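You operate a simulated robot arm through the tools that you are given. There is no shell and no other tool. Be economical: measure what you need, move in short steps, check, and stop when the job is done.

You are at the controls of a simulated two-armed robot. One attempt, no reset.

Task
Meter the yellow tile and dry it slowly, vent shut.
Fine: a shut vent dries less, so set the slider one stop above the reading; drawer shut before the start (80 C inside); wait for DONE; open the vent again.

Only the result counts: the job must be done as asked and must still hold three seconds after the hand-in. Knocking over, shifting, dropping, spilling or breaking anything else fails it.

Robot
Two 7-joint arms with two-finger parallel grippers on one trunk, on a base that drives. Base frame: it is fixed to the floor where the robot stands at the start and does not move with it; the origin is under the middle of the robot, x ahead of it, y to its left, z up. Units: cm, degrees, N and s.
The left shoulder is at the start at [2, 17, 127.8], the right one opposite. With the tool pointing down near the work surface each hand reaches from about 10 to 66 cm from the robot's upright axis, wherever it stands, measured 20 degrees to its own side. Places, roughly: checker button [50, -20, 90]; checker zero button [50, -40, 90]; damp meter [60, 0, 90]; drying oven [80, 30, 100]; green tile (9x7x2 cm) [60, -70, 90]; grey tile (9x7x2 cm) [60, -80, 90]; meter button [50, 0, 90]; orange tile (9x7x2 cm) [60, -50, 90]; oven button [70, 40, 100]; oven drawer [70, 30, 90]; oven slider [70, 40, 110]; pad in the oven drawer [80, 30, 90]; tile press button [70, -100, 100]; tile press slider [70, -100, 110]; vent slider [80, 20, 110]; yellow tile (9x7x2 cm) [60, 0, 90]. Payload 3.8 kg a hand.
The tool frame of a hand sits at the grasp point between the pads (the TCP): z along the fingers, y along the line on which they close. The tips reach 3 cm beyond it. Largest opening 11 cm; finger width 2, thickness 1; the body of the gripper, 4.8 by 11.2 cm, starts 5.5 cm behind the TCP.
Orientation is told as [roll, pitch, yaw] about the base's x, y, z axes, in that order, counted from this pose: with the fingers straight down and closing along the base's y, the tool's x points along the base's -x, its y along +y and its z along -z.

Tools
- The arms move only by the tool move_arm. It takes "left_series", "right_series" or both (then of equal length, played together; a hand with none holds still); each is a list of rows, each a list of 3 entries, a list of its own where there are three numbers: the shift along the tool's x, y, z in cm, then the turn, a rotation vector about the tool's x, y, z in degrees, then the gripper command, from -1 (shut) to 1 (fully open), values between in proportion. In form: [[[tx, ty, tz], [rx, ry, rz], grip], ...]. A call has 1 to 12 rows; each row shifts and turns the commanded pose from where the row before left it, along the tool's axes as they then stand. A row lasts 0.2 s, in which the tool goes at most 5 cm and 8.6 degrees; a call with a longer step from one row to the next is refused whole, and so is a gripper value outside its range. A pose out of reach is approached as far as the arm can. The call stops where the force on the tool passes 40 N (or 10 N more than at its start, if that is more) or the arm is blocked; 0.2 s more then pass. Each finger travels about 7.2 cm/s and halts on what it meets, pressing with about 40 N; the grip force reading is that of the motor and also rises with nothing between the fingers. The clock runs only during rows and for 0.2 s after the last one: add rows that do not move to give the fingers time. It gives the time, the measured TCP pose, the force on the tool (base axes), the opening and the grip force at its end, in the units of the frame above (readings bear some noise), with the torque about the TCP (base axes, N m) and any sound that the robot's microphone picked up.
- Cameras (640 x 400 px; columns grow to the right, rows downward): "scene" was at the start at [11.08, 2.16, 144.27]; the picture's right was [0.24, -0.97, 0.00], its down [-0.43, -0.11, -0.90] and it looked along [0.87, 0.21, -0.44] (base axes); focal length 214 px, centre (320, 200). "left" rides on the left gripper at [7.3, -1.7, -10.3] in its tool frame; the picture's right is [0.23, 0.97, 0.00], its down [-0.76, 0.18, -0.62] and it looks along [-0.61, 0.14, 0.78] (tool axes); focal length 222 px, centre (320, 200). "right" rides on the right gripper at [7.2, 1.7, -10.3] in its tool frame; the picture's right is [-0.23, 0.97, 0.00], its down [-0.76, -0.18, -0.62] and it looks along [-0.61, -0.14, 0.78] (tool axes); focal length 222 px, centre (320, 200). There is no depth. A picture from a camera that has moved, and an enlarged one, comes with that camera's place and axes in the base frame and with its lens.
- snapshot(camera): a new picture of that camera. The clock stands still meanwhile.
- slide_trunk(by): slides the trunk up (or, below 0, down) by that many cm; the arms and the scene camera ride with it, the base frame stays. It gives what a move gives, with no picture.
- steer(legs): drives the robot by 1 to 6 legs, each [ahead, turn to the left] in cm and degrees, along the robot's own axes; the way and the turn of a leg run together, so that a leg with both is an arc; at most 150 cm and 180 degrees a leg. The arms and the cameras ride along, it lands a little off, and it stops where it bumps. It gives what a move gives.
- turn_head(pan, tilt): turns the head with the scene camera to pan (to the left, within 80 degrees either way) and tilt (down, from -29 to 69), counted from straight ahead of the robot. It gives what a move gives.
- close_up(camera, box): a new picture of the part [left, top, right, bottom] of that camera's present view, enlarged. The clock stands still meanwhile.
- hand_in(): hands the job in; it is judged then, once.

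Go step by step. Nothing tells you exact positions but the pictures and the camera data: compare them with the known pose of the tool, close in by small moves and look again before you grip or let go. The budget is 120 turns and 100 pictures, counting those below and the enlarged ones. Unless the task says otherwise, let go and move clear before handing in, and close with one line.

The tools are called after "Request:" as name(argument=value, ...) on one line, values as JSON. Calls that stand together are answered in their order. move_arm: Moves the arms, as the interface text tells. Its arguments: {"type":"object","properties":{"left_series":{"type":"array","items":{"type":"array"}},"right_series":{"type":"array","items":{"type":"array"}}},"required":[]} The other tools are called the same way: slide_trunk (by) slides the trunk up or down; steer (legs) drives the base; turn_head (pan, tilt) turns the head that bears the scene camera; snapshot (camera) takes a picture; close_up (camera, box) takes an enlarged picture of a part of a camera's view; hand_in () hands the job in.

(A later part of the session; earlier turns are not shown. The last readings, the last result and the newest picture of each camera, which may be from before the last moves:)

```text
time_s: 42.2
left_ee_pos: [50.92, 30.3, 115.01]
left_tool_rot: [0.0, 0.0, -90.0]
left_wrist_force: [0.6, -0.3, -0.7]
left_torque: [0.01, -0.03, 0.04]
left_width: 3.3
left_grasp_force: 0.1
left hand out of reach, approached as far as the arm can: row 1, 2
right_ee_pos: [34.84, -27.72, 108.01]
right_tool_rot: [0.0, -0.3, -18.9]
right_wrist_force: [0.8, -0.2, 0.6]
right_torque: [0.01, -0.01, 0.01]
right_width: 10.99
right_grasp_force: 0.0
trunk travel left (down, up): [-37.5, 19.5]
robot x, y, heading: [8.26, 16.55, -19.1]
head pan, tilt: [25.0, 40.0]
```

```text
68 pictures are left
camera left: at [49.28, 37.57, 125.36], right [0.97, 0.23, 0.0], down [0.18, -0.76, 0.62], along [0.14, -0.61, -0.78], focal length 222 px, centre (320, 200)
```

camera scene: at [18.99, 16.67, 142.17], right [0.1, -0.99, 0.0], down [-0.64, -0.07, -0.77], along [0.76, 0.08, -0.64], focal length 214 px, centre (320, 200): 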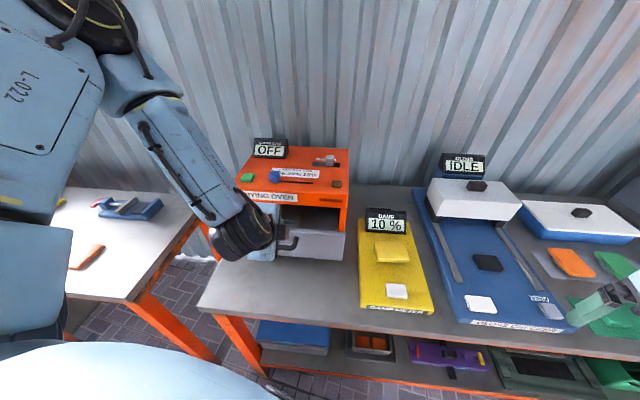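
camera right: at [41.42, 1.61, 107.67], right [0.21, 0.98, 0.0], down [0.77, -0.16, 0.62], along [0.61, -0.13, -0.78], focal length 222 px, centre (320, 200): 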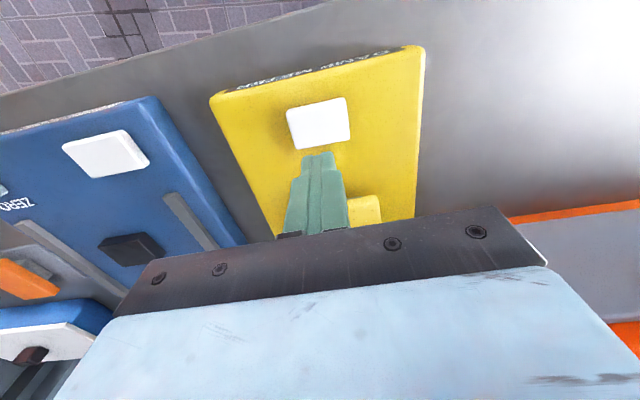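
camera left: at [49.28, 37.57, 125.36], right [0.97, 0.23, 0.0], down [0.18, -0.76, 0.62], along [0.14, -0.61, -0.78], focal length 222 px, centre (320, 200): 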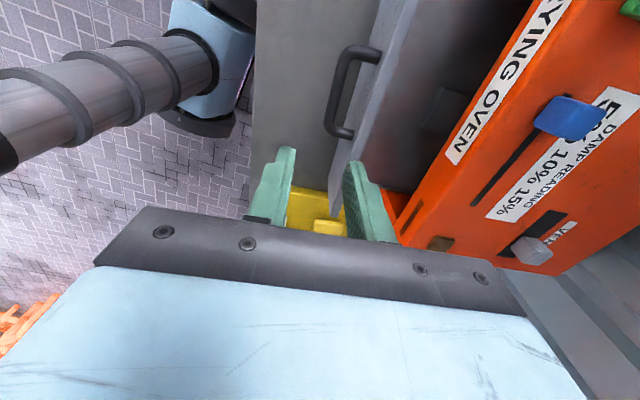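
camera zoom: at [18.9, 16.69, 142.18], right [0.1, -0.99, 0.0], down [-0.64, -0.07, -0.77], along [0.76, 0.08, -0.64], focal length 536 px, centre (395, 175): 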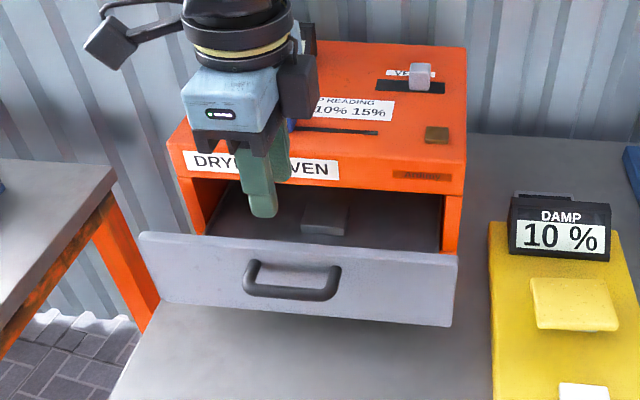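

The drawer stands open with the pad visible inside. I enlarge the panel edge in the left hand's view to locate it.

Request:
close_up(camera="left", box=[280, 0, 480, 200])

```text
2.00 times, centred on (380, 100) of left
camera zoom: at [49.28, 37.57, 125.36], right [0.97, 0.23, 0.0], down [0.18, -0.76, 0.62], along [0.14, -0.61, -0.78], focal length 444 px, centre (200, 400)
```

zoom: 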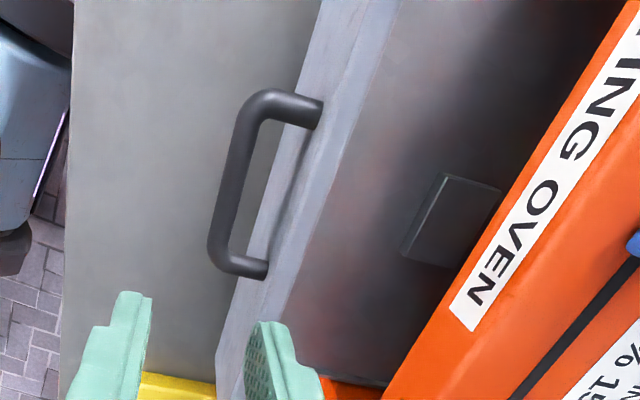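

Panel top edge is at about x 56.6, z 98. I go above it at y 24, right of the handle, and check before pinching.

Request:
move_arm(left_series=[[[-2.1, 1.9, 3.3], [0, 0, 0], -0.2], [[-2.1, 1.9, 3.3], [0, 0, 0], -0.2], [[-2.1, 1.9, 3.3], [0, 0, 0], -0.2]])

Request:
snapshot(camera="left")

Request:
close_up(camera="scene", box=[210, 130, 370, 290])

```text
time_s: 43.0
left_ee_pos: [56.83, 23.75, 104.9]
left_tool_rot: [0.0, -0.1, -89.9]
left_wrist_force: [-1.1, -0.2, 0.3]
left_torque: [0.01, 0.01, -0.04]
left_width: 4.41
left_grasp_force: 0.1
right_ee_pos: [35.01, -27.75, 107.8]
right_tool_rot: [0.1, -0.2, -19.0]
right_wrist_force: [-0.1, -0.2, -0.3]
right_torque: [0.0, -0.02, 0.0]
right_width: 11.0
right_grasp_force: 0.0
trunk travel left (down, up): [-37.5, 19.5]
robot x, y, heading: [8.55, 16.66, -19.1]
head pan, tilt: [25.0, 40.0]
```

```text
66 pictures are left
camera left: at [55.23, 31.07, 115.26], right [0.97, 0.23, 0.0], down [0.18, -0.76, 0.62], along [0.14, -0.61, -0.78], focal length 222 px, centre (320, 200)
```

left: 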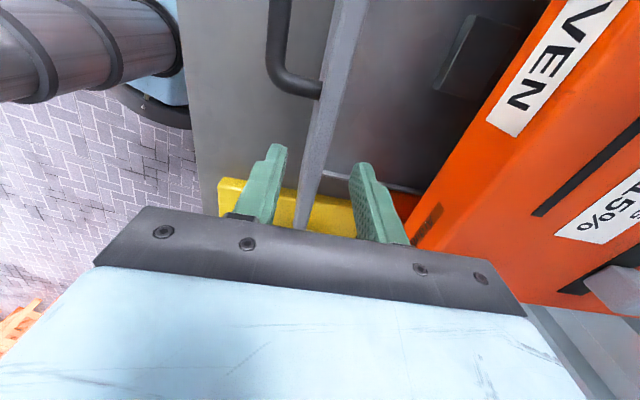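

```text
2.50 times, centred on (290, 210) of scene
camera zoom: at [19.12, 16.56, 142.15], right [0.1, -0.99, 0.0], down [-0.64, -0.07, -0.77], along [0.76, 0.08, -0.64], focal length 536 px, centre (395, 175)
```

zoom: 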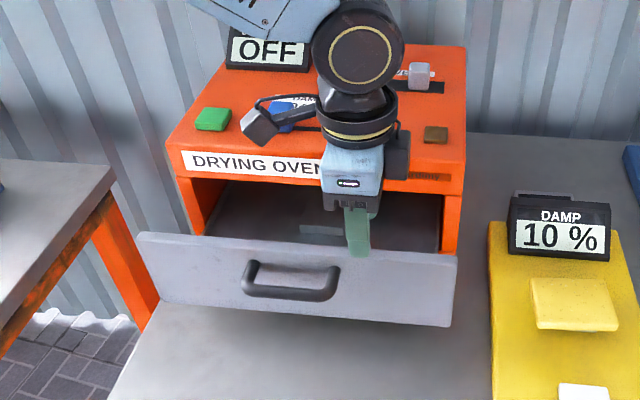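

The panel edge is centred between the fingers. I lower, pinch it and check.

Request:
move_arm(left_series=[[[0, 0.4, 2.5], [0, 0, 0], -0.2], [[0, 0, 2], [0, 0, 0], -0.2], [[0, 0, 1], [0, 0, 0], -0.2], [[0, 0, 0.5], [0, 0, 0], -0.2], [[0, 0, 0], [0, 0, 0], -1], [[0, 0, 0], [0, 0, 0], -1], [[0, 0, 0], [0, 0, 0], -1]])

```text
time_s: 44.6
left_ee_pos: [57.19, 23.86, 98.97]
left_tool_rot: [0.1, -0.2, -90.0]
left_wrist_force: [0.0, -0.4, -1.5]
left_torque: [-0.21, -0.08, -0.1]
left_width: 1.48
left_grasp_force: 44.6
right_ee_pos: [34.86, -27.7, 107.96]
right_tool_rot: [0.1, -0.3, -19.0]
right_wrist_force: [0.7, -0.2, -0.5]
right_torque: [0.0, 0.02, -0.02]
right_width: 11.0
right_grasp_force: 0.1
trunk travel left (down, up): [-37.5, 19.5]
robot x, y, heading: [8.61, 16.32, -19.1]
head pan, tilt: [25.0, 40.0]
```

Pinched: the panel is 1.5 cm thick. Now I pull it toward the robot in small steps until it stops.

Request:
move_arm(left_series=[[[0, -1, 0], [0, 0, 0], -1], [[0, -1.5, 0], [0, 0, 0], -1], [[0, -1.5, 0], [0, 0, 0], -1], [[0, -1.5, 0], [0, 0, 0], -1], [[0, -1.5, 0], [0, 0, 0], -1], [[0, -1.5, 0], [0, 0, 0], -1], [[0, -1.5, 0], [0, 0, 0], -1]])

Request:
close_up(camera="scene", box=[210, 130, 370, 290])

```text
time_s: 46.2
left_ee_pos: [47.18, 23.97, 98.77]
left_tool_rot: [0.0, -0.1, -90.0]
left_wrist_force: [-0.7, -3.7, 5.0]
left_torque: [0.95, -0.12, 0.0]
left_width: 1.49
left_grasp_force: 45.3
right_ee_pos: [34.92, -27.89, 107.94]
right_tool_rot: [0.1, -0.3, -19.1]
right_wrist_force: [-0.6, -0.2, 0.6]
right_torque: [-0.02, 0.01, -0.01]
right_width: 11.03
right_grasp_force: 0.0
trunk travel left (down, up): [-37.5, 19.5]
robot x, y, heading: [8.43, 16.57, -19.0]
head pan, tilt: [25.0, 40.0]
```

```text
2.50 times, centred on (290, 210) of scene
camera zoom: at [18.97, 16.57, 142.17], right [0.1, -0.99, 0.0], down [-0.64, -0.07, -0.77], along [0.76, 0.08, -0.64], focal length 536 px, centre (395, 175)
```

zoom: 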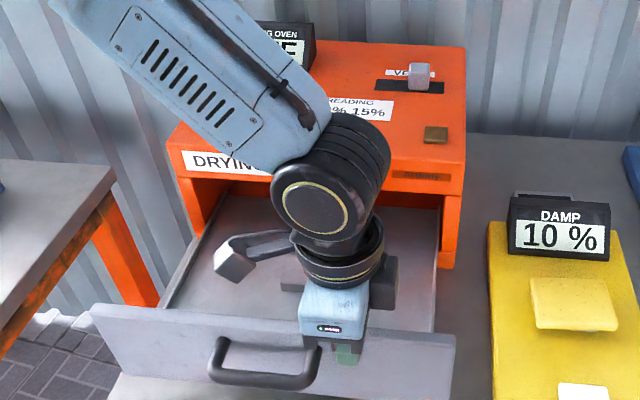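

The drawer is out 20 cm and the pad should be near x 59. I release the panel, raise the left hand well clear and turn the robot back to pick up the tile with the right hand.

Request:
move_arm(left_series=[[[0, 0, 0], [0, 0, 0], -0.3], [[0, 0, 0], [0, 0, 0], -0.3], [[0, 0, -2], [0, 0, 0], -0.3], [[0, 0, -4], [0, 0, 0], -0.3], [[0, 0, -4.5], [0, 0, 0], -0.3], [[0, 0, -4.5], [0, 0, 0], -0.3], [[0, 0, -4.5], [0, 0, 0], -0.3], [[4, 0, -2.5], [0, 0, 0], -0.3], [[4, 0, -2.5], [0, 0, 0], -0.3], [[4, 0, 0], [0, 0, 0], -0.3]])

Request:
steer(legs=[[0, 19]])

Request:
turn_head(pan=0, tilt=45)

Request:
snapshot(camera="scene")

```text
time_s: 48.4
left_ee_pos: [47.01, 36.0, 123.32]
left_tool_rot: [0.1, -0.1, -90.0]
left_wrist_force: [-1.0, 0.0, 0.0]
left_torque: [-0.02, -0.01, 0.02]
left_width: 3.83
left_grasp_force: 0.1
right_ee_pos: [34.93, -27.56, 107.97]
right_tool_rot: [0.0, -0.3, -18.9]
right_wrist_force: [0.7, 0.5, -0.2]
right_torque: [-0.02, 0.0, -0.01]
right_width: 10.98
right_grasp_force: 0.0
trunk travel left (down, up): [-37.5, 19.5]
robot x, y, heading: [8.6, 16.4, -19.2]
head pan, tilt: [25.0, 40.0]
```

```text
time_s: 49.8
left_ee_pos: [38.74, 47.15, 123.22]
left_tool_rot: [0.0, -0.1, -71.1]
left_wrist_force: [1.3, 0.0, -0.2]
left_torque: [-0.01, 0.01, 0.0]
left_width: 3.86
left_grasp_force: 0.1
right_ee_pos: [47.69, -16.8, 107.88]
right_tool_rot: [0.1, -0.4, -0.1]
right_wrist_force: [-0.2, 0.8, 0.4]
right_torque: [0.01, -0.01, -0.01]
right_width: 10.97
right_grasp_force: 0.0
trunk travel left (down, up): [-37.5, 19.5]
robot x, y, heading: [8.72, 15.86, -0.0]
head pan, tilt: [25.0, 40.0]
```

```text
time_s: 50.7
left_ee_pos: [38.74, 47.18, 123.34]
left_tool_rot: [0.0, -0.1, -71.1]
left_wrist_force: [0.0, -0.4, 0.0]
left_torque: [0.02, -0.02, 0.0]
left_width: 3.85
left_grasp_force: 0.1
right_ee_pos: [47.85, -16.85, 107.89]
right_tool_rot: [0.1, -0.3, -0.1]
right_wrist_force: [-0.8, -1.0, -0.2]
right_torque: [-0.01, 0.01, -0.04]
right_width: 11.01
right_grasp_force: 0.0
trunk travel left (down, up): [-37.5, 19.5]
robot x, y, heading: [8.65, 16.24, -0.5]
head pan, tilt: [0.0, 45.0]
```

```text
63 pictures are left
camera scene: at [18.8, 16.43, 141.44], right [0.0, -1.0, 0.0], down [-0.71, 0.0, -0.71], along [0.71, 0.0, -0.71], focal length 214 px, centre (320, 200)
```

scene: 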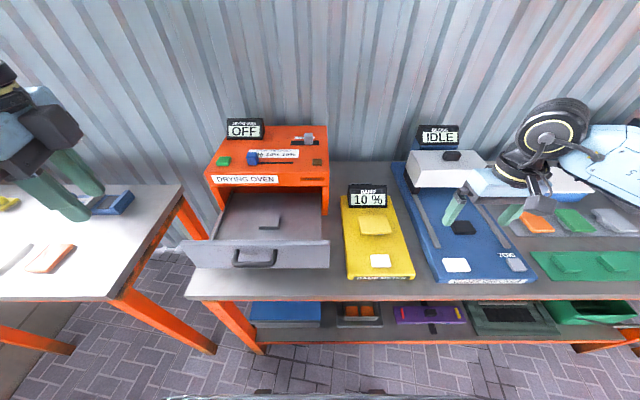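

The drawer is open with the pad in full view. I look closely at the tile and pad to fix their places.

Request:
close_up(camera="scene", box=[330, 180, 430, 280])

Request:
close_up(camera="scene", box=[180, 170, 340, 280])

Request:
snapshot(camera="right")

```text
4.00 times, centred on (380, 230) of scene
camera zoom: at [18.8, 16.43, 141.44], right [0.0, -1.0, 0.0], down [-0.71, 0.0, -0.71], along [0.71, 0.0, -0.71], focal length 858 px, centre (80, 80)
```

zoom: 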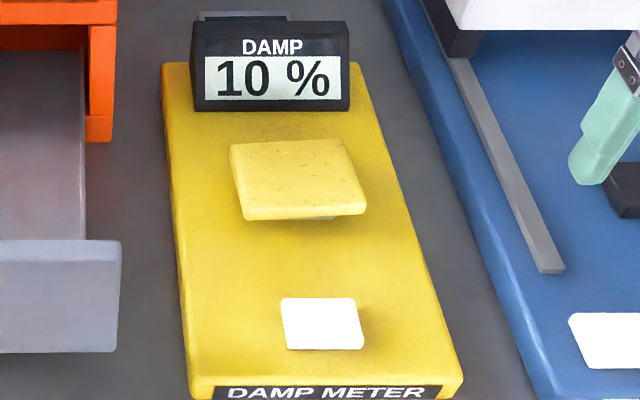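

```text
3.64 times, centred on (260, 225) of scene
camera zoom: at [18.8, 16.43, 141.44], right [0.0, -1.0, 0.0], down [-0.71, 0.0, -0.71], along [0.71, 0.0, -0.71], focal length 780 px, centre (538, 109)
```

zoom: 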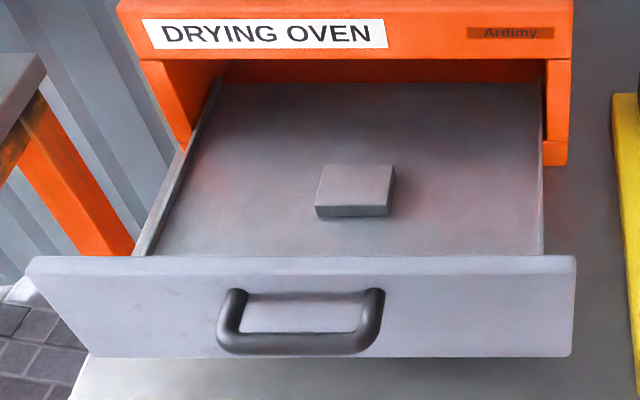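

```text
60 pictures are left
camera right: at [40.46, -15.01, 118.26], right [0.23, 0.97, 0.0], down [0.76, -0.18, 0.63], along [0.61, -0.14, -0.78], focal length 222 px, centre (320, 200)
```

right: 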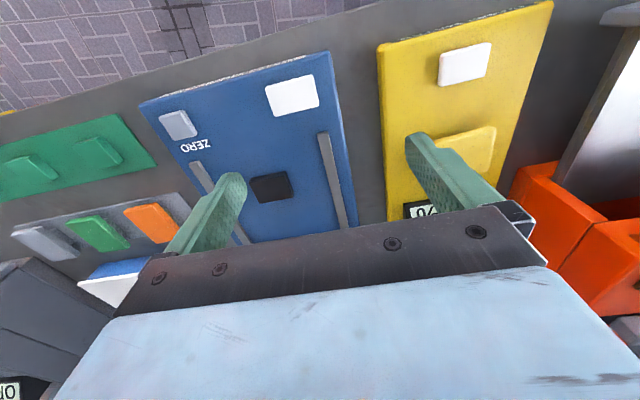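

The tile lies at about [58.9, 0.2] with its 9 cm side along y. I bring the open right hand above it.

Request:
move_arm(right_series=[[[-2.2, 3.4, 1.2], [0, 0, 0], 1], [[-2.2, 3.4, 1.2], [0, 0, 0], 1], [[-2.2, 3.4, 1.2], [0, 0, 0], 1], [[-2.2, 3.4, 1.2], [0, 0, 0], 1], [[-2.2, 3.4, 1.2], [0, 0, 0], 1]])

Request:
snapshot(camera="right")

Request:
close_up(camera="scene", box=[310, 150, 450, 290])

```text
time_s: 51.9
left_ee_pos: [38.82, 47.28, 123.27]
left_tool_rot: [-0.1, -0.1, -71.0]
left_wrist_force: [-0.2, 0.4, 0.3]
left_torque: [-0.01, 0.01, 0.01]
left_width: 3.84
left_grasp_force: 0.1
right_ee_pos: [58.81, 0.37, 102.07]
right_tool_rot: [0.0, -0.2, -0.2]
right_wrist_force: [0.3, 1.1, 0.6]
right_torque: [-0.02, 0.01, -0.01]
right_width: 11.04
right_grasp_force: 0.1
trunk travel left (down, up): [-37.5, 19.5]
robot x, y, heading: [8.36, 16.83, -0.0]
head pan, tilt: [0.0, 45.0]
```

```text
59 pictures are left
camera right: at [51.49, 2.16, 112.41], right [0.23, 0.97, 0.0], down [0.76, -0.18, 0.63], along [0.61, -0.14, -0.78], focal length 222 px, centre (320, 200)
```

right: 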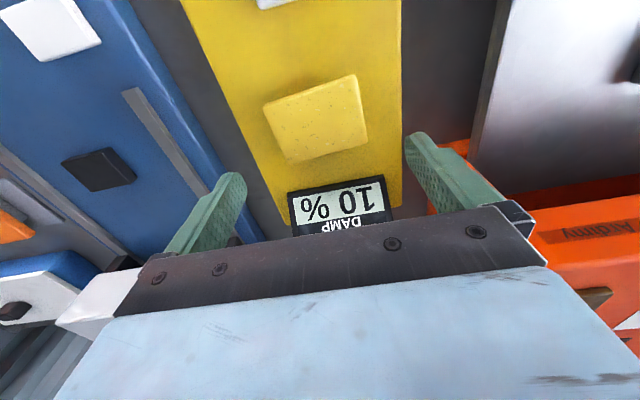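

```text
2.86 times, centred on (380, 220) of scene
camera zoom: at [18.87, 16.53, 141.43], right [0.0, -1.0, 0.0], down [-0.71, 0.0, -0.71], along [0.71, 0.0, -0.71], focal length 613 px, centre (149, 143)
```

zoom: 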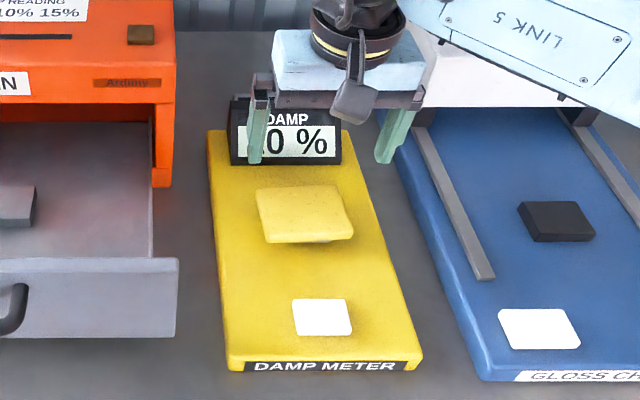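

The tile is yawed about 3° and centred at [58.9, 0.4]. I match it and lower the hand around it.

Request:
move_arm(right_series=[[[-0.1, 0.1, 3], [0, 0, -3], 1], [[0, 0, 3], [0, 0, 0], 1], [[0, 0, 2], [0, 0, 0], 1], [[0, 0, 1], [0, 0, 0], 1], [[0, 0, 0.7], [0, 0, 0], 1]])

Request:
snapshot(camera="right")

Request:
close_up(camera="scene", box=[330, 170, 430, 270])

```text
time_s: 53.1
left_ee_pos: [38.72, 47.02, 123.39]
left_tool_rot: [0.0, -0.1, -71.2]
left_wrist_force: [-0.1, -0.1, -0.3]
left_torque: [0.01, 0.01, 0.0]
left_width: 3.86
left_grasp_force: 0.0
right_ee_pos: [59.01, 0.37, 92.25]
right_tool_rot: [0.1, -0.3, 2.9]
right_wrist_force: [-0.1, -1.0, 0.7]
right_torque: [0.0, -0.01, -0.03]
right_width: 11.0
right_grasp_force: 0.2
trunk travel left (down, up): [-37.5, 19.5]
robot x, y, heading: [8.55, 16.3, -0.2]
head pan, tilt: [0.0, 45.0]
```

```text
57 pictures are left
camera right: at [51.7, 1.83, 102.66], right [0.18, 0.98, 0.0], down [0.77, -0.14, 0.63], along [0.62, -0.11, -0.78], focal length 222 px, centre (320, 200)
```

right: 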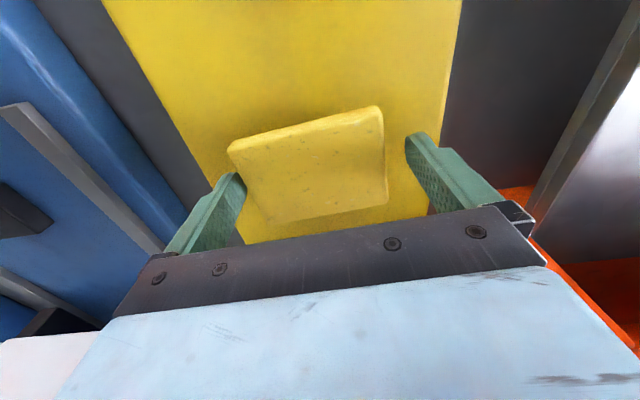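

```text
4.00 times, centred on (380, 220) of scene
camera zoom: at [18.81, 16.41, 141.44], right [0.0, -1.0, 0.0], down [-0.71, 0.0, -0.71], along [0.71, 0.0, -0.71], focal length 858 px, centre (80, 120)
```

zoom: 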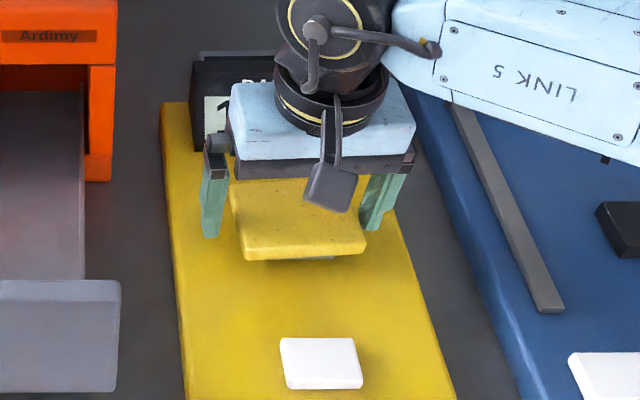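

The tile sits slightly nearer the right-hand finger, so I shift 0.6 cm that way and close.

Request:
move_arm(right_series=[[[0, -0.6, 0], [0, 0, 0], 1], [[0, 0, 0], [0, 0, 0], 0.75], [[0, 0, 0], [0, 0, 0], 0.6], [[0, 0, 0], [0, 0, 0], 0.5], [[0, 0, 0], [0, 0, 0], 0.4], [[0, 0, 0], [0, 0, 0], 0.4]])

Request:
snapshot(camera="right")

```text
time_s: 54.5
left_ee_pos: [38.78, 47.16, 123.32]
left_tool_rot: [0.0, -0.1, -71.1]
left_wrist_force: [0.4, 0.6, 0.2]
left_torque: [-0.01, -0.02, 0.03]
left_width: 3.86
left_grasp_force: 0.1
right_ee_pos: [59.07, -0.24, 92.32]
right_tool_rot: [0.1, -0.4, 2.9]
right_wrist_force: [-0.5, -1.0, 0.9]
right_torque: [0.04, -0.02, 0.0]
right_width: 8.91
right_grasp_force: 39.7
trunk travel left (down, up): [-37.5, 19.5]
robot x, y, heading: [8.81, 16.75, -0.1]
head pan, tilt: [0.0, 45.0]
```

```text
55 pictures are left
camera right: at [51.74, 1.18, 102.69], right [0.18, 0.98, 0.0], down [0.77, -0.14, 0.63], along [0.62, -0.11, -0.78], focal length 222 px, centre (320, 200)
```

right: 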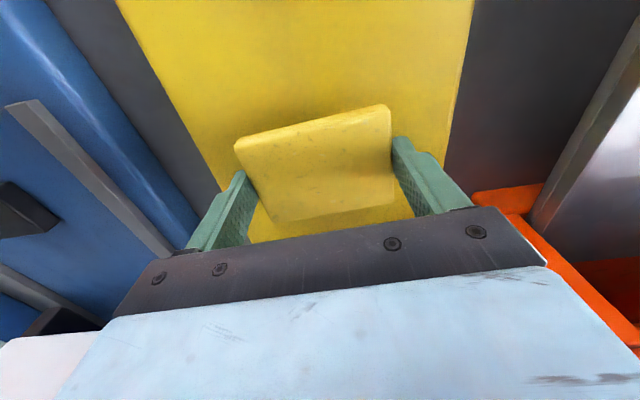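

The tile is firmly held (8.9 cm). I lift it high and a bit back, then turn the robot left toward the drawer.

Request:
move_arm(right_series=[[[0, 0, -2], [0, 0, 0], 0.4], [[0, 0, -4], [0, 0, 0], 0.4], [[0, 0, -4], [0, 0, 0], 0.4], [[0, 0, -4], [0, 0, 0], 0.4], [[0, 0, -4], [0, 0, 0], 0.4], [[1, 0, -4], [0, 0, 0], 0.4], [[3, 0, -3], [0, 0, 0], 0.4]])

Request:
steer(legs=[[0, 36]])

Request:
turn_head(pan=-30, tilt=45)

Request:
snapshot(camera="scene")

Request:
snapshot(camera="right")

```text
time_s: 56.1
left_ee_pos: [38.59, 47.06, 123.32]
left_tool_rot: [0.0, -0.1, -71.2]
left_wrist_force: [0.2, -0.4, -0.1]
left_torque: [0.02, -0.04, 0.03]
left_width: 3.85
left_grasp_force: 0.1
right_ee_pos: [54.71, -0.47, 117.31]
right_tool_rot: [0.1, -0.4, 2.9]
right_wrist_force: [-0.5, 0.0, -0.5]
right_torque: [0.05, 0.0, 0.01]
right_width: 8.91
right_grasp_force: 39.5
trunk travel left (down, up): [-37.5, 19.5]
robot x, y, heading: [8.4, 16.49, -0.3]
head pan, tilt: [0.0, 45.0]
```

```text
time_s: 58.2
left_ee_pos: [15.0, 59.01, 123.25]
left_tool_rot: [0.0, -0.2, -35.1]
left_wrist_force: [0.1, -0.7, 0.1]
left_torque: [-0.01, -0.02, 0.0]
left_width: 3.84
left_grasp_force: 0.0
right_ee_pos: [55.84, 30.13, 117.26]
right_tool_rot: [0.1, -0.3, 39.0]
right_wrist_force: [-0.2, -0.1, -0.6]
right_torque: [0.0, 0.01, -0.03]
right_width: 8.89
right_grasp_force: 40.1
trunk travel left (down, up): [-37.5, 19.5]
robot x, y, heading: [8.51, 16.31, 35.7]
head pan, tilt: [0.0, 45.0]
```

```text
time_s: 59.2
left_ee_pos: [14.98, 59.08, 123.21]
left_tool_rot: [0.0, 0.1, -35.1]
left_wrist_force: [0.0, -0.6, 0.0]
left_torque: [0.03, -0.02, 0.0]
left_width: 3.85
left_grasp_force: 0.0
right_ee_pos: [55.9, 30.14, 117.12]
right_tool_rot: [0.1, -0.4, 38.9]
right_wrist_force: [-0.5, 0.5, -1.4]
right_torque: [-0.02, -0.01, 0.0]
right_width: 8.9
right_grasp_force: 40.0
trunk travel left (down, up): [-37.5, 19.5]
robot x, y, heading: [8.16, 16.21, 35.8]
head pan, tilt: [-30.0, 45.0]
```

```text
54 pictures are left
camera scene: at [18.37, 18.51, 141.44], right [0.1, -0.99, 0.0], down [-0.7, -0.07, -0.71], along [0.7, 0.07, -0.71], focal length 214 px, centre (320, 200)
```

scene: 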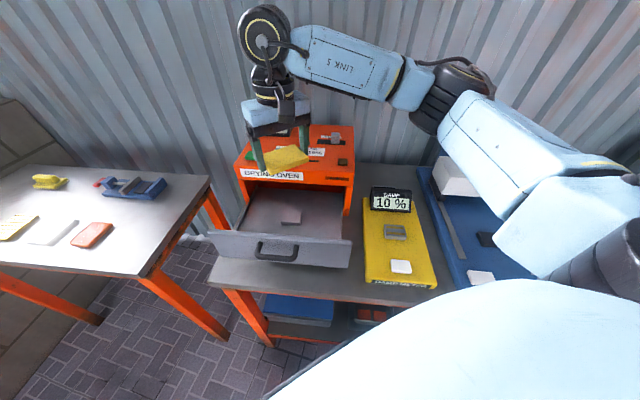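

```text
53 pictures are left
camera right: at [49.14, 26.91, 127.56], right [-0.43, 0.9, 0.0], down [0.7, 0.34, 0.63], along [0.56, 0.27, -0.78], focal length 222 px, centre (320, 200)
```

right: 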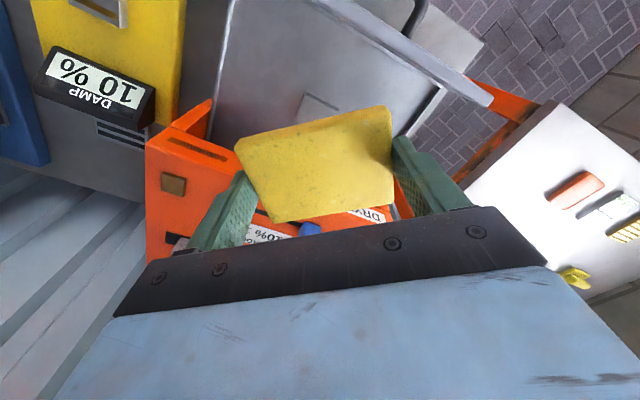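

The tile is over the drawer. I turn the hand square again and look at the pad from the right camera.

Request:
move_arm(right_series=[[[0, 0, 0], [0, 0, 7.8], 0.4], [[0, 0, 0], [0, 0, 7.8], 0.4], [[0, 0, 0], [0, 0, 7.8], 0.4], [[0, 0, 0], [0, 0, 7.8], 0.4], [[0, 0, 0], [0, 0, 7.8], 0.4]])

Request:
snapshot(camera="right")

Request:
close_up(camera="scene", box=[200, 120, 370, 280])

```text
time_s: 60.4
left_ee_pos: [15.04, 59.09, 123.28]
left_tool_rot: [0.0, 0.1, -35.1]
left_wrist_force: [0.5, 0.6, -0.6]
left_torque: [-0.01, 0.0, 0.05]
left_width: 3.85
left_grasp_force: 0.0
right_ee_pos: [55.91, 30.01, 117.38]
right_tool_rot: [0.3, -0.3, -0.3]
right_wrist_force: [-1.4, -0.2, -1.1]
right_torque: [-0.03, -0.03, 0.02]
right_width: 8.9
right_grasp_force: 40.2
trunk travel left (down, up): [-37.5, 19.5]
robot x, y, heading: [8.87, 16.33, 35.9]
head pan, tilt: [-30.0, 45.0]
```

```text
52 pictures are left
camera right: at [48.62, 31.88, 127.63], right [0.23, 0.97, 0.01], down [0.76, -0.18, 0.62], along [0.61, -0.14, -0.78], focal length 222 px, centre (320, 200)
```

right: 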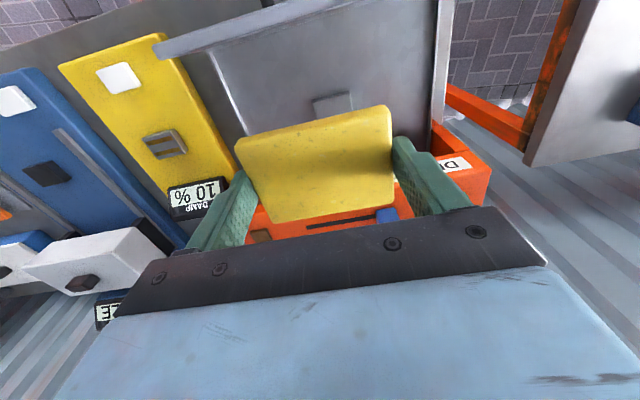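

```text
2.50 times, centred on (285, 200) of scene
camera zoom: at [18.37, 18.5, 141.44], right [0.1, -0.99, 0.0], down [-0.7, -0.07, -0.71], along [0.7, 0.07, -0.71], focal length 536 px, centre (408, 200)
```

zoom: 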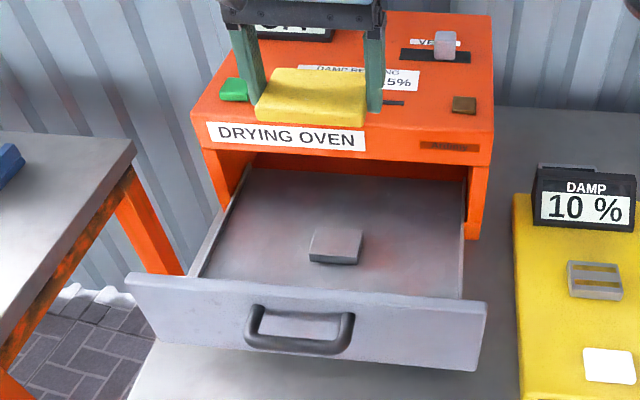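

The pad's centre is near [60.5, 31.8] with its top at about z 90. I move above it and descend to leave the tile a few cm up.

Request:
move_arm(right_series=[[[-1.5, 0.6, 1], [0, 0, 0], 0.4], [[-1.5, 0.6, 2], [0, 0, 0], 0.4], [[-1.5, 0.6, 3], [0, 0, 0], 0.4], [[0, 0, 4], [0, 0, 0], 0.4], [[0, 0, 4], [0, 0, 0], 0.4], [[0, 0, 4], [0, 0, 0], 0.4]])

Request:
snapshot(camera="right")

Request:
close_up(camera="scene", box=[200, 120, 370, 280])

```text
time_s: 61.8
left_ee_pos: [15.07, 59.1, 123.38]
left_tool_rot: [0.0, 0.0, -35.1]
left_wrist_force: [0.3, 0.2, -0.4]
left_torque: [0.01, 0.0, 0.01]
left_width: 3.86
left_grasp_force: 0.2
right_ee_pos: [60.65, 31.94, 99.13]
right_tool_rot: [0.3, -0.3, -0.1]
right_wrist_force: [0.2, -0.1, -1.3]
right_torque: [-0.02, 0.05, 0.03]
right_width: 8.9
right_grasp_force: 39.3
trunk travel left (down, up): [-37.5, 19.5]
robot x, y, heading: [8.62, 16.44, 35.9]
head pan, tilt: [-30.0, 45.0]
```

```text
50 pictures are left
camera right: at [53.25, 33.71, 109.49], right [0.23, 0.97, 0.01], down [0.76, -0.18, 0.62], along [0.61, -0.14, -0.78], focal length 222 px, centre (320, 200)
```

right: 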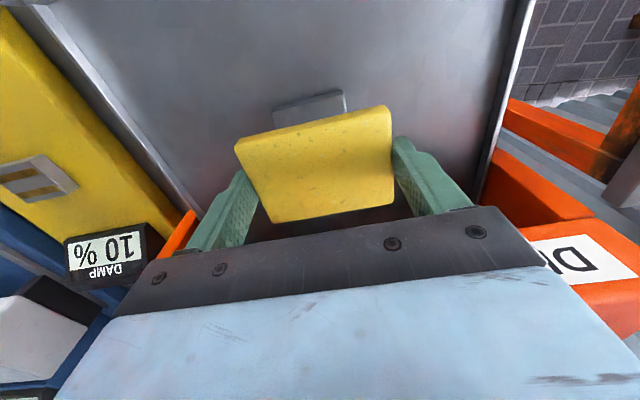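

```text
2.50 times, centred on (285, 200) of scene
camera zoom: at [18.41, 18.51, 141.43], right [0.1, -0.99, 0.0], down [-0.7, -0.07, -0.71], along [0.7, 0.07, -0.71], focal length 536 px, centre (408, 200)
```

zoom: 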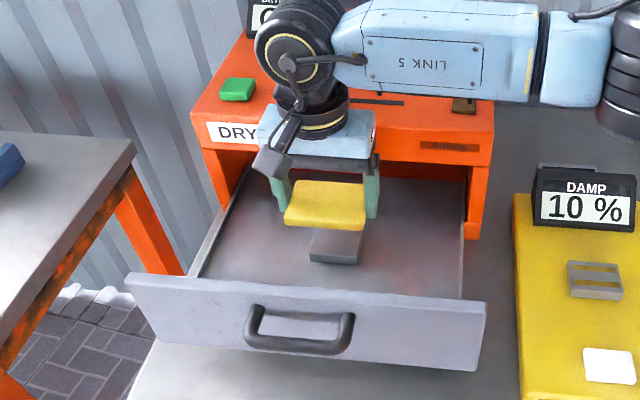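

The tile is lined up over the pad, about 6 cm above it. I lower it gently until it touches.

Request:
move_arm(right_series=[[[0.1, -0.1, 3], [0, 0, 0], 0.4], [[0, 0, 1.5], [0, 0, 0], 0.4], [[0, 0, 0.5], [0, 0, 0], 0.4], [[0, 0, 0.4], [0, 0, 0], 0.4]])

Request:
close_up(camera="scene", box=[240, 160, 330, 240])

```text
time_s: 62.8
left_ee_pos: [14.91, 58.93, 123.48]
left_tool_rot: [0.2, -0.1, -35.1]
left_wrist_force: [0.3, 0.3, -0.3]
left_torque: [-0.02, 0.02, -0.02]
left_width: 3.83
left_grasp_force: 0.0
right_ee_pos: [60.42, 31.87, 94.18]
right_tool_rot: [0.6, -0.4, -0.2]
right_wrist_force: [-0.8, -3.5, 23.1]
right_torque: [-0.54, 0.28, 0.04]
right_width: 8.87
right_grasp_force: 40.2
trunk travel left (down, up): [-37.5, 19.5]
robot x, y, heading: [8.74, 16.52, 35.8]
head pan, tilt: [-30.0, 45.0]
```

```text
5.00 times, centred on (285, 200) of scene
camera zoom: at [18.19, 18.4, 141.48], right [0.1, -0.99, 0.0], down [-0.7, -0.07, -0.71], along [0.7, 0.07, -0.71], focal length 1072 px, centre (495, 200)
```

zoom: 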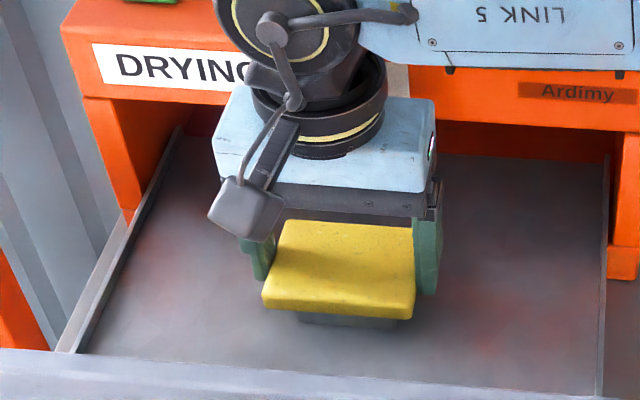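

The tile rests on the pad (23 N contact). I relieve the pressure, open the fingers and rise straight up.

Request:
move_arm(right_series=[[[0, 0, -0.3], [0, 0, 0], 0.4], [[0, 0, 0], [0, 0, 0], 0.7], [[0, 0, 0], [0, 0, 0], 1], [[0, 0, 0], [0, 0, 0], 1], [[0, 0, 0], [0, 0, 0], 1], [[0, 0, -2], [0, 0, 0], 1], [[0, 0, -4], [0, 0, 0], 1], [[0, 0, -4], [0, 0, 0], 1], [[0, 0, -4], [0, 0, 0], 1], [[0, 0, -4], [0, 0, 0], 1], [[0, 0, -4], [0, 0, 0], 1]])

Request:
close_up(camera="scene", box=[220, 130, 360, 280])

Request:
snapshot(camera="right")

```text
time_s: 65.2
left_ee_pos: [15.04, 59.03, 123.38]
left_tool_rot: [-0.1, -0.1, -35.1]
left_wrist_force: [0.1, -0.9, 0.2]
left_torque: [-0.01, -0.02, 0.0]
left_width: 3.85
left_grasp_force: 0.0
right_ee_pos: [60.36, 31.81, 116.2]
right_tool_rot: [0.3, -0.2, -0.1]
right_wrist_force: [-0.2, 0.9, 0.1]
right_torque: [0.02, -0.01, 0.0]
right_width: 11.0
right_grasp_force: 0.0
trunk travel left (down, up): [-37.5, 19.5]
robot x, y, heading: [8.57, 16.29, 35.9]
head pan, tilt: [-30.0, 45.0]
```

```text
2.67 times, centred on (290, 205) of scene
camera zoom: at [18.32, 18.5, 141.44], right [0.1, -0.99, 0.0], down [-0.7, -0.07, -0.71], along [0.7, 0.07, -0.71], focal length 572 px, centre (400, 187)
```

zoom: 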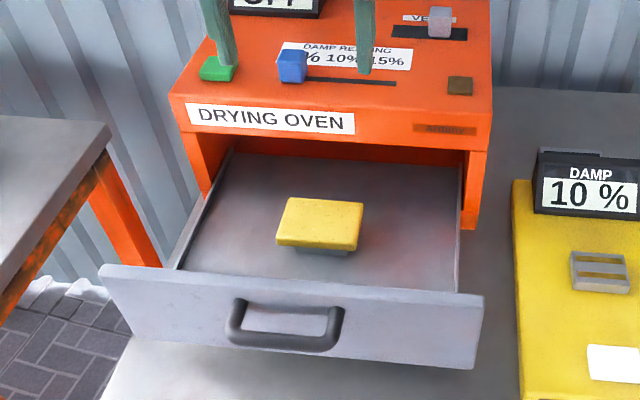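

```text
46 pictures are left
camera right: at [52.98, 33.61, 126.53], right [0.23, 0.97, 0.01], down [0.76, -0.18, 0.62], along [0.61, -0.14, -0.78], focal length 222 px, centre (320, 200)
```

right: 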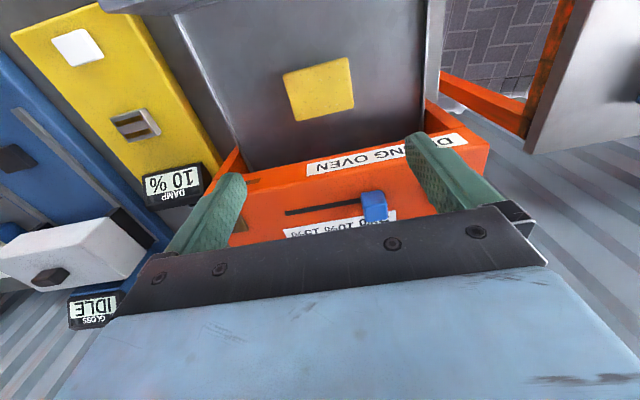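

The tile lies flat and centred on the pad. Before working the controls I look closely at the slider and vent.

Request:
close_up(camera="scene", box=[300, 120, 360, 170])

Request:
move_arm(right_series=[[[2, -3, 0], [0, 0, 0], -1], [[2, -3, 0], [0, 0, 0], -1], [[2, -3, 0], [0, 0, 0], -1], [[2, -3, 0], [0, 0, 0], -1]])

Request:
snapshot(camera="right")

Request:
close_up(camera="scene", box=[225, 110, 365, 190])

```text
8.00 times, centred on (330, 145) of scene
camera zoom: at [18.32, 18.5, 141.44], right [0.1, -0.99, 0.0], down [-0.7, -0.07, -0.71], along [0.7, 0.07, -0.71], focal length 1716 px, centre (240, 640)
```

zoom: 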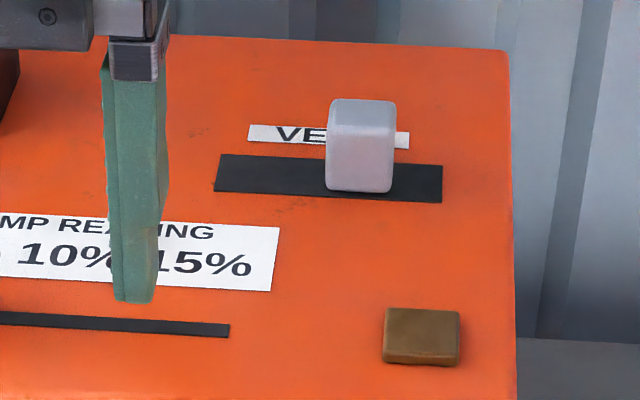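

```text
time_s: 66.2
left_ee_pos: [14.99, 58.98, 123.43]
left_tool_rot: [0.1, -0.1, -35.0]
left_wrist_force: [0.5, -0.6, -0.7]
left_torque: [0.0, 0.0, 0.01]
left_width: 3.85
left_grasp_force: 0.0
right_ee_pos: [52.47, 19.93, 116.26]
right_tool_rot: [0.2, -0.1, -0.1]
right_wrist_force: [-0.5, -0.9, -0.1]
right_torque: [0.03, -0.03, -0.02]
right_width: 0.0
right_grasp_force: 31.5
trunk travel left (down, up): [-37.5, 19.5]
robot x, y, heading: [8.12, 16.63, 35.8]
head pan, tilt: [-30.0, 45.0]
```

```text
44 pictures are left
camera right: at [45.16, 21.72, 126.63], right [0.23, 0.97, 0.01], down [0.76, -0.18, 0.63], along [0.61, -0.14, -0.78], focal length 222 px, centre (320, 200)
```

right: 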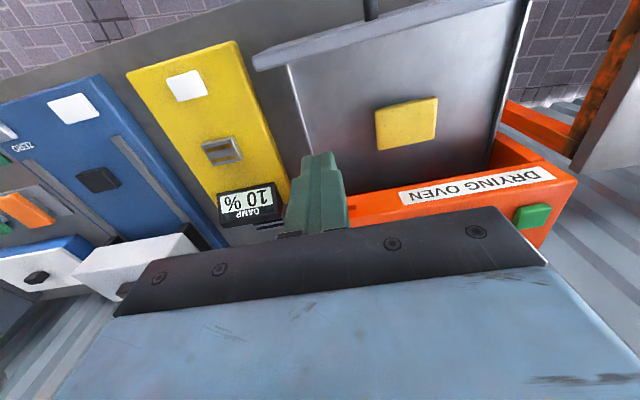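

```text
4.57 times, centred on (295, 150) of scene
camera zoom: at [18.34, 18.4, 141.44], right [0.1, -0.99, 0.0], down [-0.7, -0.07, -0.71], along [0.7, 0.07, -0.71], focal length 980 px, centre (434, 429)
```

zoom: 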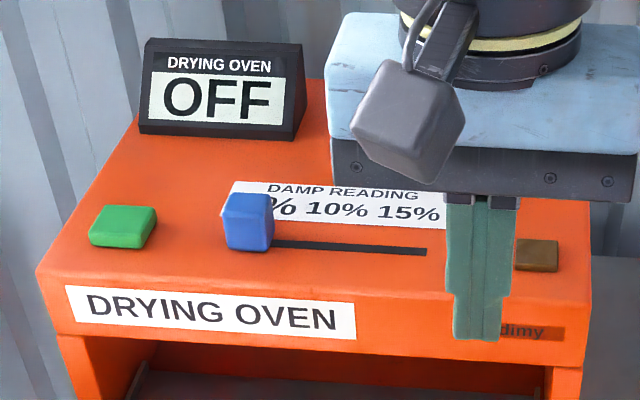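

The slider knob is near [71.5, 36, 106.5], the green start button at about [71, 44], the vent knob about [83.5, 20]. I bring the right hand, partly open, above the slider knob.

Request:
move_arm(right_series=[[[-3.1, 2.7, 0], [0, 0, 0], -0.1], [[-3.1, 2.7, 0], [0, 0, 0], -0.1], [[-3.1, 2.7, 0], [0, 0, 0], -0.1], [[-3.1, 2.7, 0], [0, 0, 0], -0.1], [[-3.1, 2.7, 0], [0, 0, 0], -0.1], [[-3.1, 2.6, 0], [0, 0, 0], -0.1]])

Request:
snapshot(camera="right")

Request:
close_up(camera="scene", box=[225, 90, 365, 190])

```text
time_s: 67.6
left_ee_pos: [14.9, 59.17, 123.37]
left_tool_rot: [-0.1, -0.1, -35.1]
left_wrist_force: [-0.3, 0.0, 0.5]
left_torque: [-0.06, -0.01, 0.01]
left_width: 3.85
left_grasp_force: 0.0
right_ee_pos: [70.84, 36.11, 116.12]
right_tool_rot: [0.2, -0.3, 0.0]
right_wrist_force: [-0.2, 1.1, 0.1]
right_torque: [-0.02, 0.03, 0.0]
right_width: 4.97
right_grasp_force: 0.0
trunk travel left (down, up): [-37.5, 19.5]
robot x, y, heading: [8.77, 16.69, 35.8]
head pan, tilt: [-30.0, 45.0]
```

```text
42 pictures are left
camera right: at [63.5, 37.89, 126.48], right [0.23, 0.97, 0.0], down [0.76, -0.18, 0.63], along [0.61, -0.14, -0.78], focal length 222 px, centre (320, 200)
```

right: 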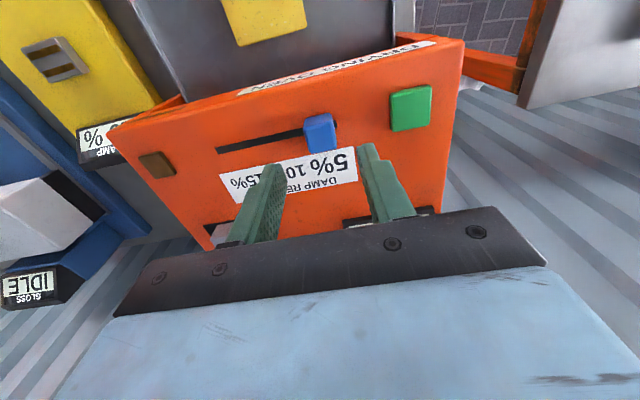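

```text
4.00 times, centred on (295, 140) of scene
camera zoom: at [18.32, 18.67, 141.44], right [0.1, -0.99, 0.0], down [-0.7, -0.07, -0.71], along [0.7, 0.07, -0.71], focal length 858 px, centre (420, 440)
```

zoom: 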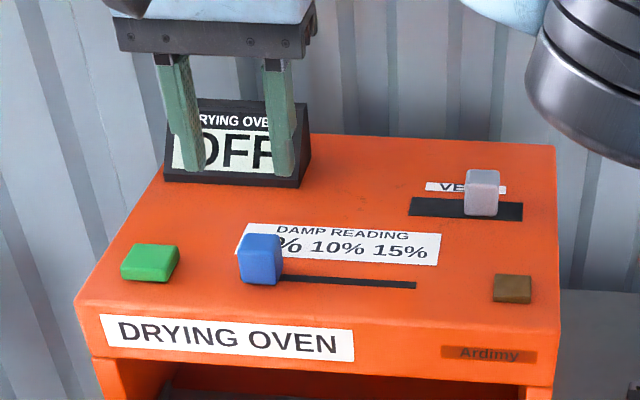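

The knob is at [71.1, 35.9], top at z 107, just under the open fingers, and 15 % is 9.7 cm to the right (y ≈ 26.1). I lower around the knob and close.

Request:
move_arm(right_series=[[[-0.2, -0.1, 3], [0, 0, 0], -0.1], [[0, 0, 3], [0, 0, 0], -0.1], [[0, 0, 1.5], [0, 0, 0], -0.1], [[0, 0, 0.6], [0, 0, 0], -0.1]])

Request:
snapshot(camera="right")

Request:
close_up(camera="scene", box=[225, 90, 365, 190])

```text
time_s: 68.6
left_ee_pos: [15.01, 59.03, 123.3]
left_tool_rot: [-0.1, 0.0, -35.1]
left_wrist_force: [0.6, -0.9, 0.4]
left_torque: [0.01, 0.02, -0.02]
left_width: 3.84
left_grasp_force: 0.0
right_ee_pos: [71.19, 35.81, 108.15]
right_tool_rot: [0.3, -0.2, -0.2]
right_wrist_force: [0.6, 0.5, -0.8]
right_torque: [0.01, 0.01, 0.03]
right_width: 4.96
right_grasp_force: 0.0
trunk travel left (down, up): [-37.5, 19.5]
robot x, y, heading: [8.57, 16.81, 35.8]
head pan, tilt: [-30.0, 45.0]
```

```text
40 pictures are left
camera right: at [63.93, 37.58, 118.4], right [0.23, 0.97, 0.01], down [0.76, -0.18, 0.62], along [0.61, -0.14, -0.78], focal length 222 px, centre (320, 200)
```

right: 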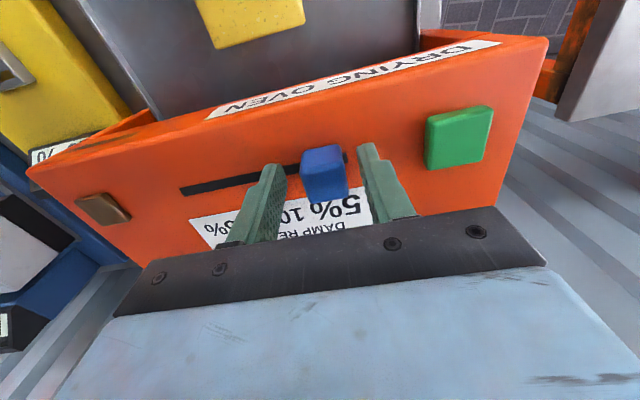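

```text
4.00 times, centred on (295, 140) of scene
camera zoom: at [18.36, 18.5, 141.44], right [0.1, -0.99, 0.0], down [-0.7, -0.07, -0.71], along [0.7, 0.07, -0.71], focal length 858 px, centre (420, 440)
```

zoom: 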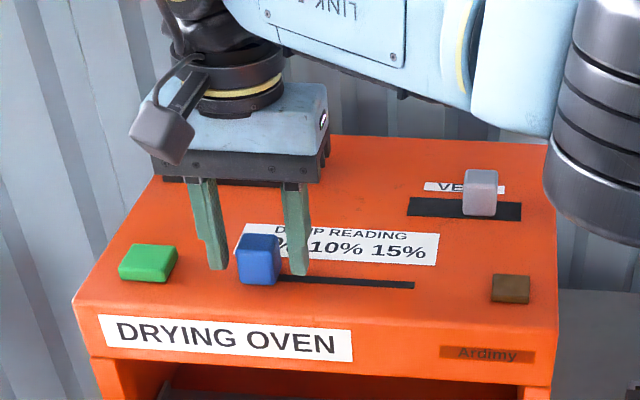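

The fingers straddle the knob, slightly behind it. I shift 0.8 cm toward the robot, go down a touch and close.

Request:
move_arm(right_series=[[[0.8, 0.2, 0], [0, 0, 0], -0.1], [[0, 0, 0.4], [0, 0, 0], -0.4], [[0, 0, 0], [0, 0, 0], -0.7], [[0, 0, 0], [0, 0, 0], -1], [[0, 0, 0], [0, 0, 0], -1]])

Request:
close_up(camera="scene", box=[225, 90, 365, 190])

```text
time_s: 69.8
left_ee_pos: [15.08, 59.11, 123.29]
left_tool_rot: [0.0, -0.2, -35.2]
left_wrist_force: [-0.1, 0.5, 0.9]
left_torque: [-0.02, 0.02, -0.01]
left_width: 3.83
left_grasp_force: 0.1
right_ee_pos: [70.44, 35.92, 107.63]
right_tool_rot: [0.1, -0.2, -0.1]
right_wrist_force: [0.0, 1.5, 1.3]
right_torque: [-0.19, -0.15, 0.06]
right_width: 2.72
right_grasp_force: 45.0
trunk travel left (down, up): [-37.5, 19.5]
robot x, y, heading: [8.73, 16.48, 35.5]
head pan, tilt: [-30.0, 45.0]
```

```text
4.00 times, centred on (295, 140) of scene
camera zoom: at [18.36, 18.52, 141.44], right [0.1, -0.99, 0.0], down [-0.7, -0.07, -0.71], along [0.7, 0.07, -0.71], focal length 858 px, centre (420, 440)
```

zoom: 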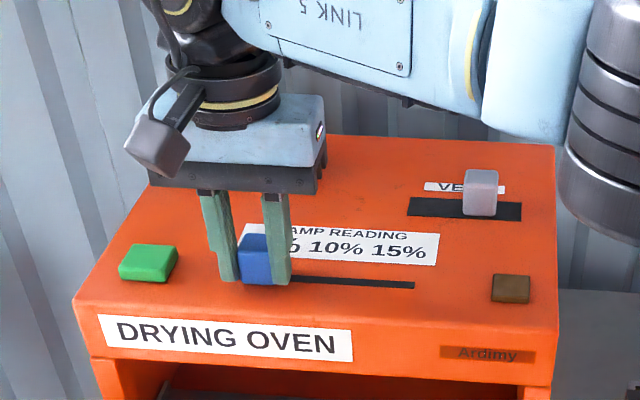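

The knob is held. I slide it right by about 9.5 cm toward 15 %.

Request:
move_arm(right_series=[[[0, -1.5, 0], [0, 0, 0], -1], [[0, -1.5, 0], [0, 0, 0], -1], [[0, -1.5, 0], [0, 0, 0], -1], [[0, -1.5, 0], [0, 0, 0], -1], [[0, -1.5, 0], [0, 0, 0], -1], [[0, -1.0, 0], [0, 0, 0], -1], [[0, -0.7, 0], [0, 0, 0], -1], [[0, -0.4, 0], [0, 0, 0], -1]])

Request:
close_up(camera="scene", box=[225, 90, 365, 190])

```text
time_s: 71.6
left_ee_pos: [15.0, 59.06, 123.32]
left_tool_rot: [-0.1, 0.0, -35.1]
left_wrist_force: [0.8, 0.5, -0.2]
left_torque: [0.02, -0.01, 0.02]
left_width: 3.84
left_grasp_force: 0.0
right_ee_pos: [70.4, 26.36, 107.74]
right_tool_rot: [0.2, -0.2, -0.2]
right_wrist_force: [6.7, -1.3, 4.7]
right_torque: [-0.26, -0.4, 0.15]
right_width: 2.72
right_grasp_force: 44.3
trunk travel left (down, up): [-37.5, 19.5]
robot x, y, heading: [8.5, 16.4, 35.5]
head pan, tilt: [-30.0, 45.0]
```

```text
4.00 times, centred on (295, 140) of scene
camera zoom: at [18.43, 18.45, 141.44], right [0.1, -0.99, 0.0], down [-0.7, -0.07, -0.71], along [0.7, 0.07, -0.71], focal length 858 px, centre (420, 440)
```

zoom: 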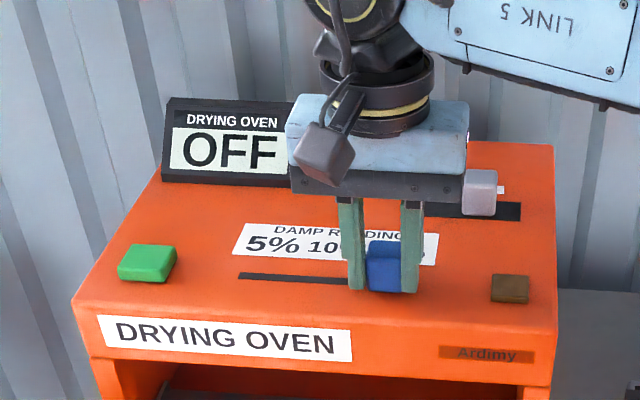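

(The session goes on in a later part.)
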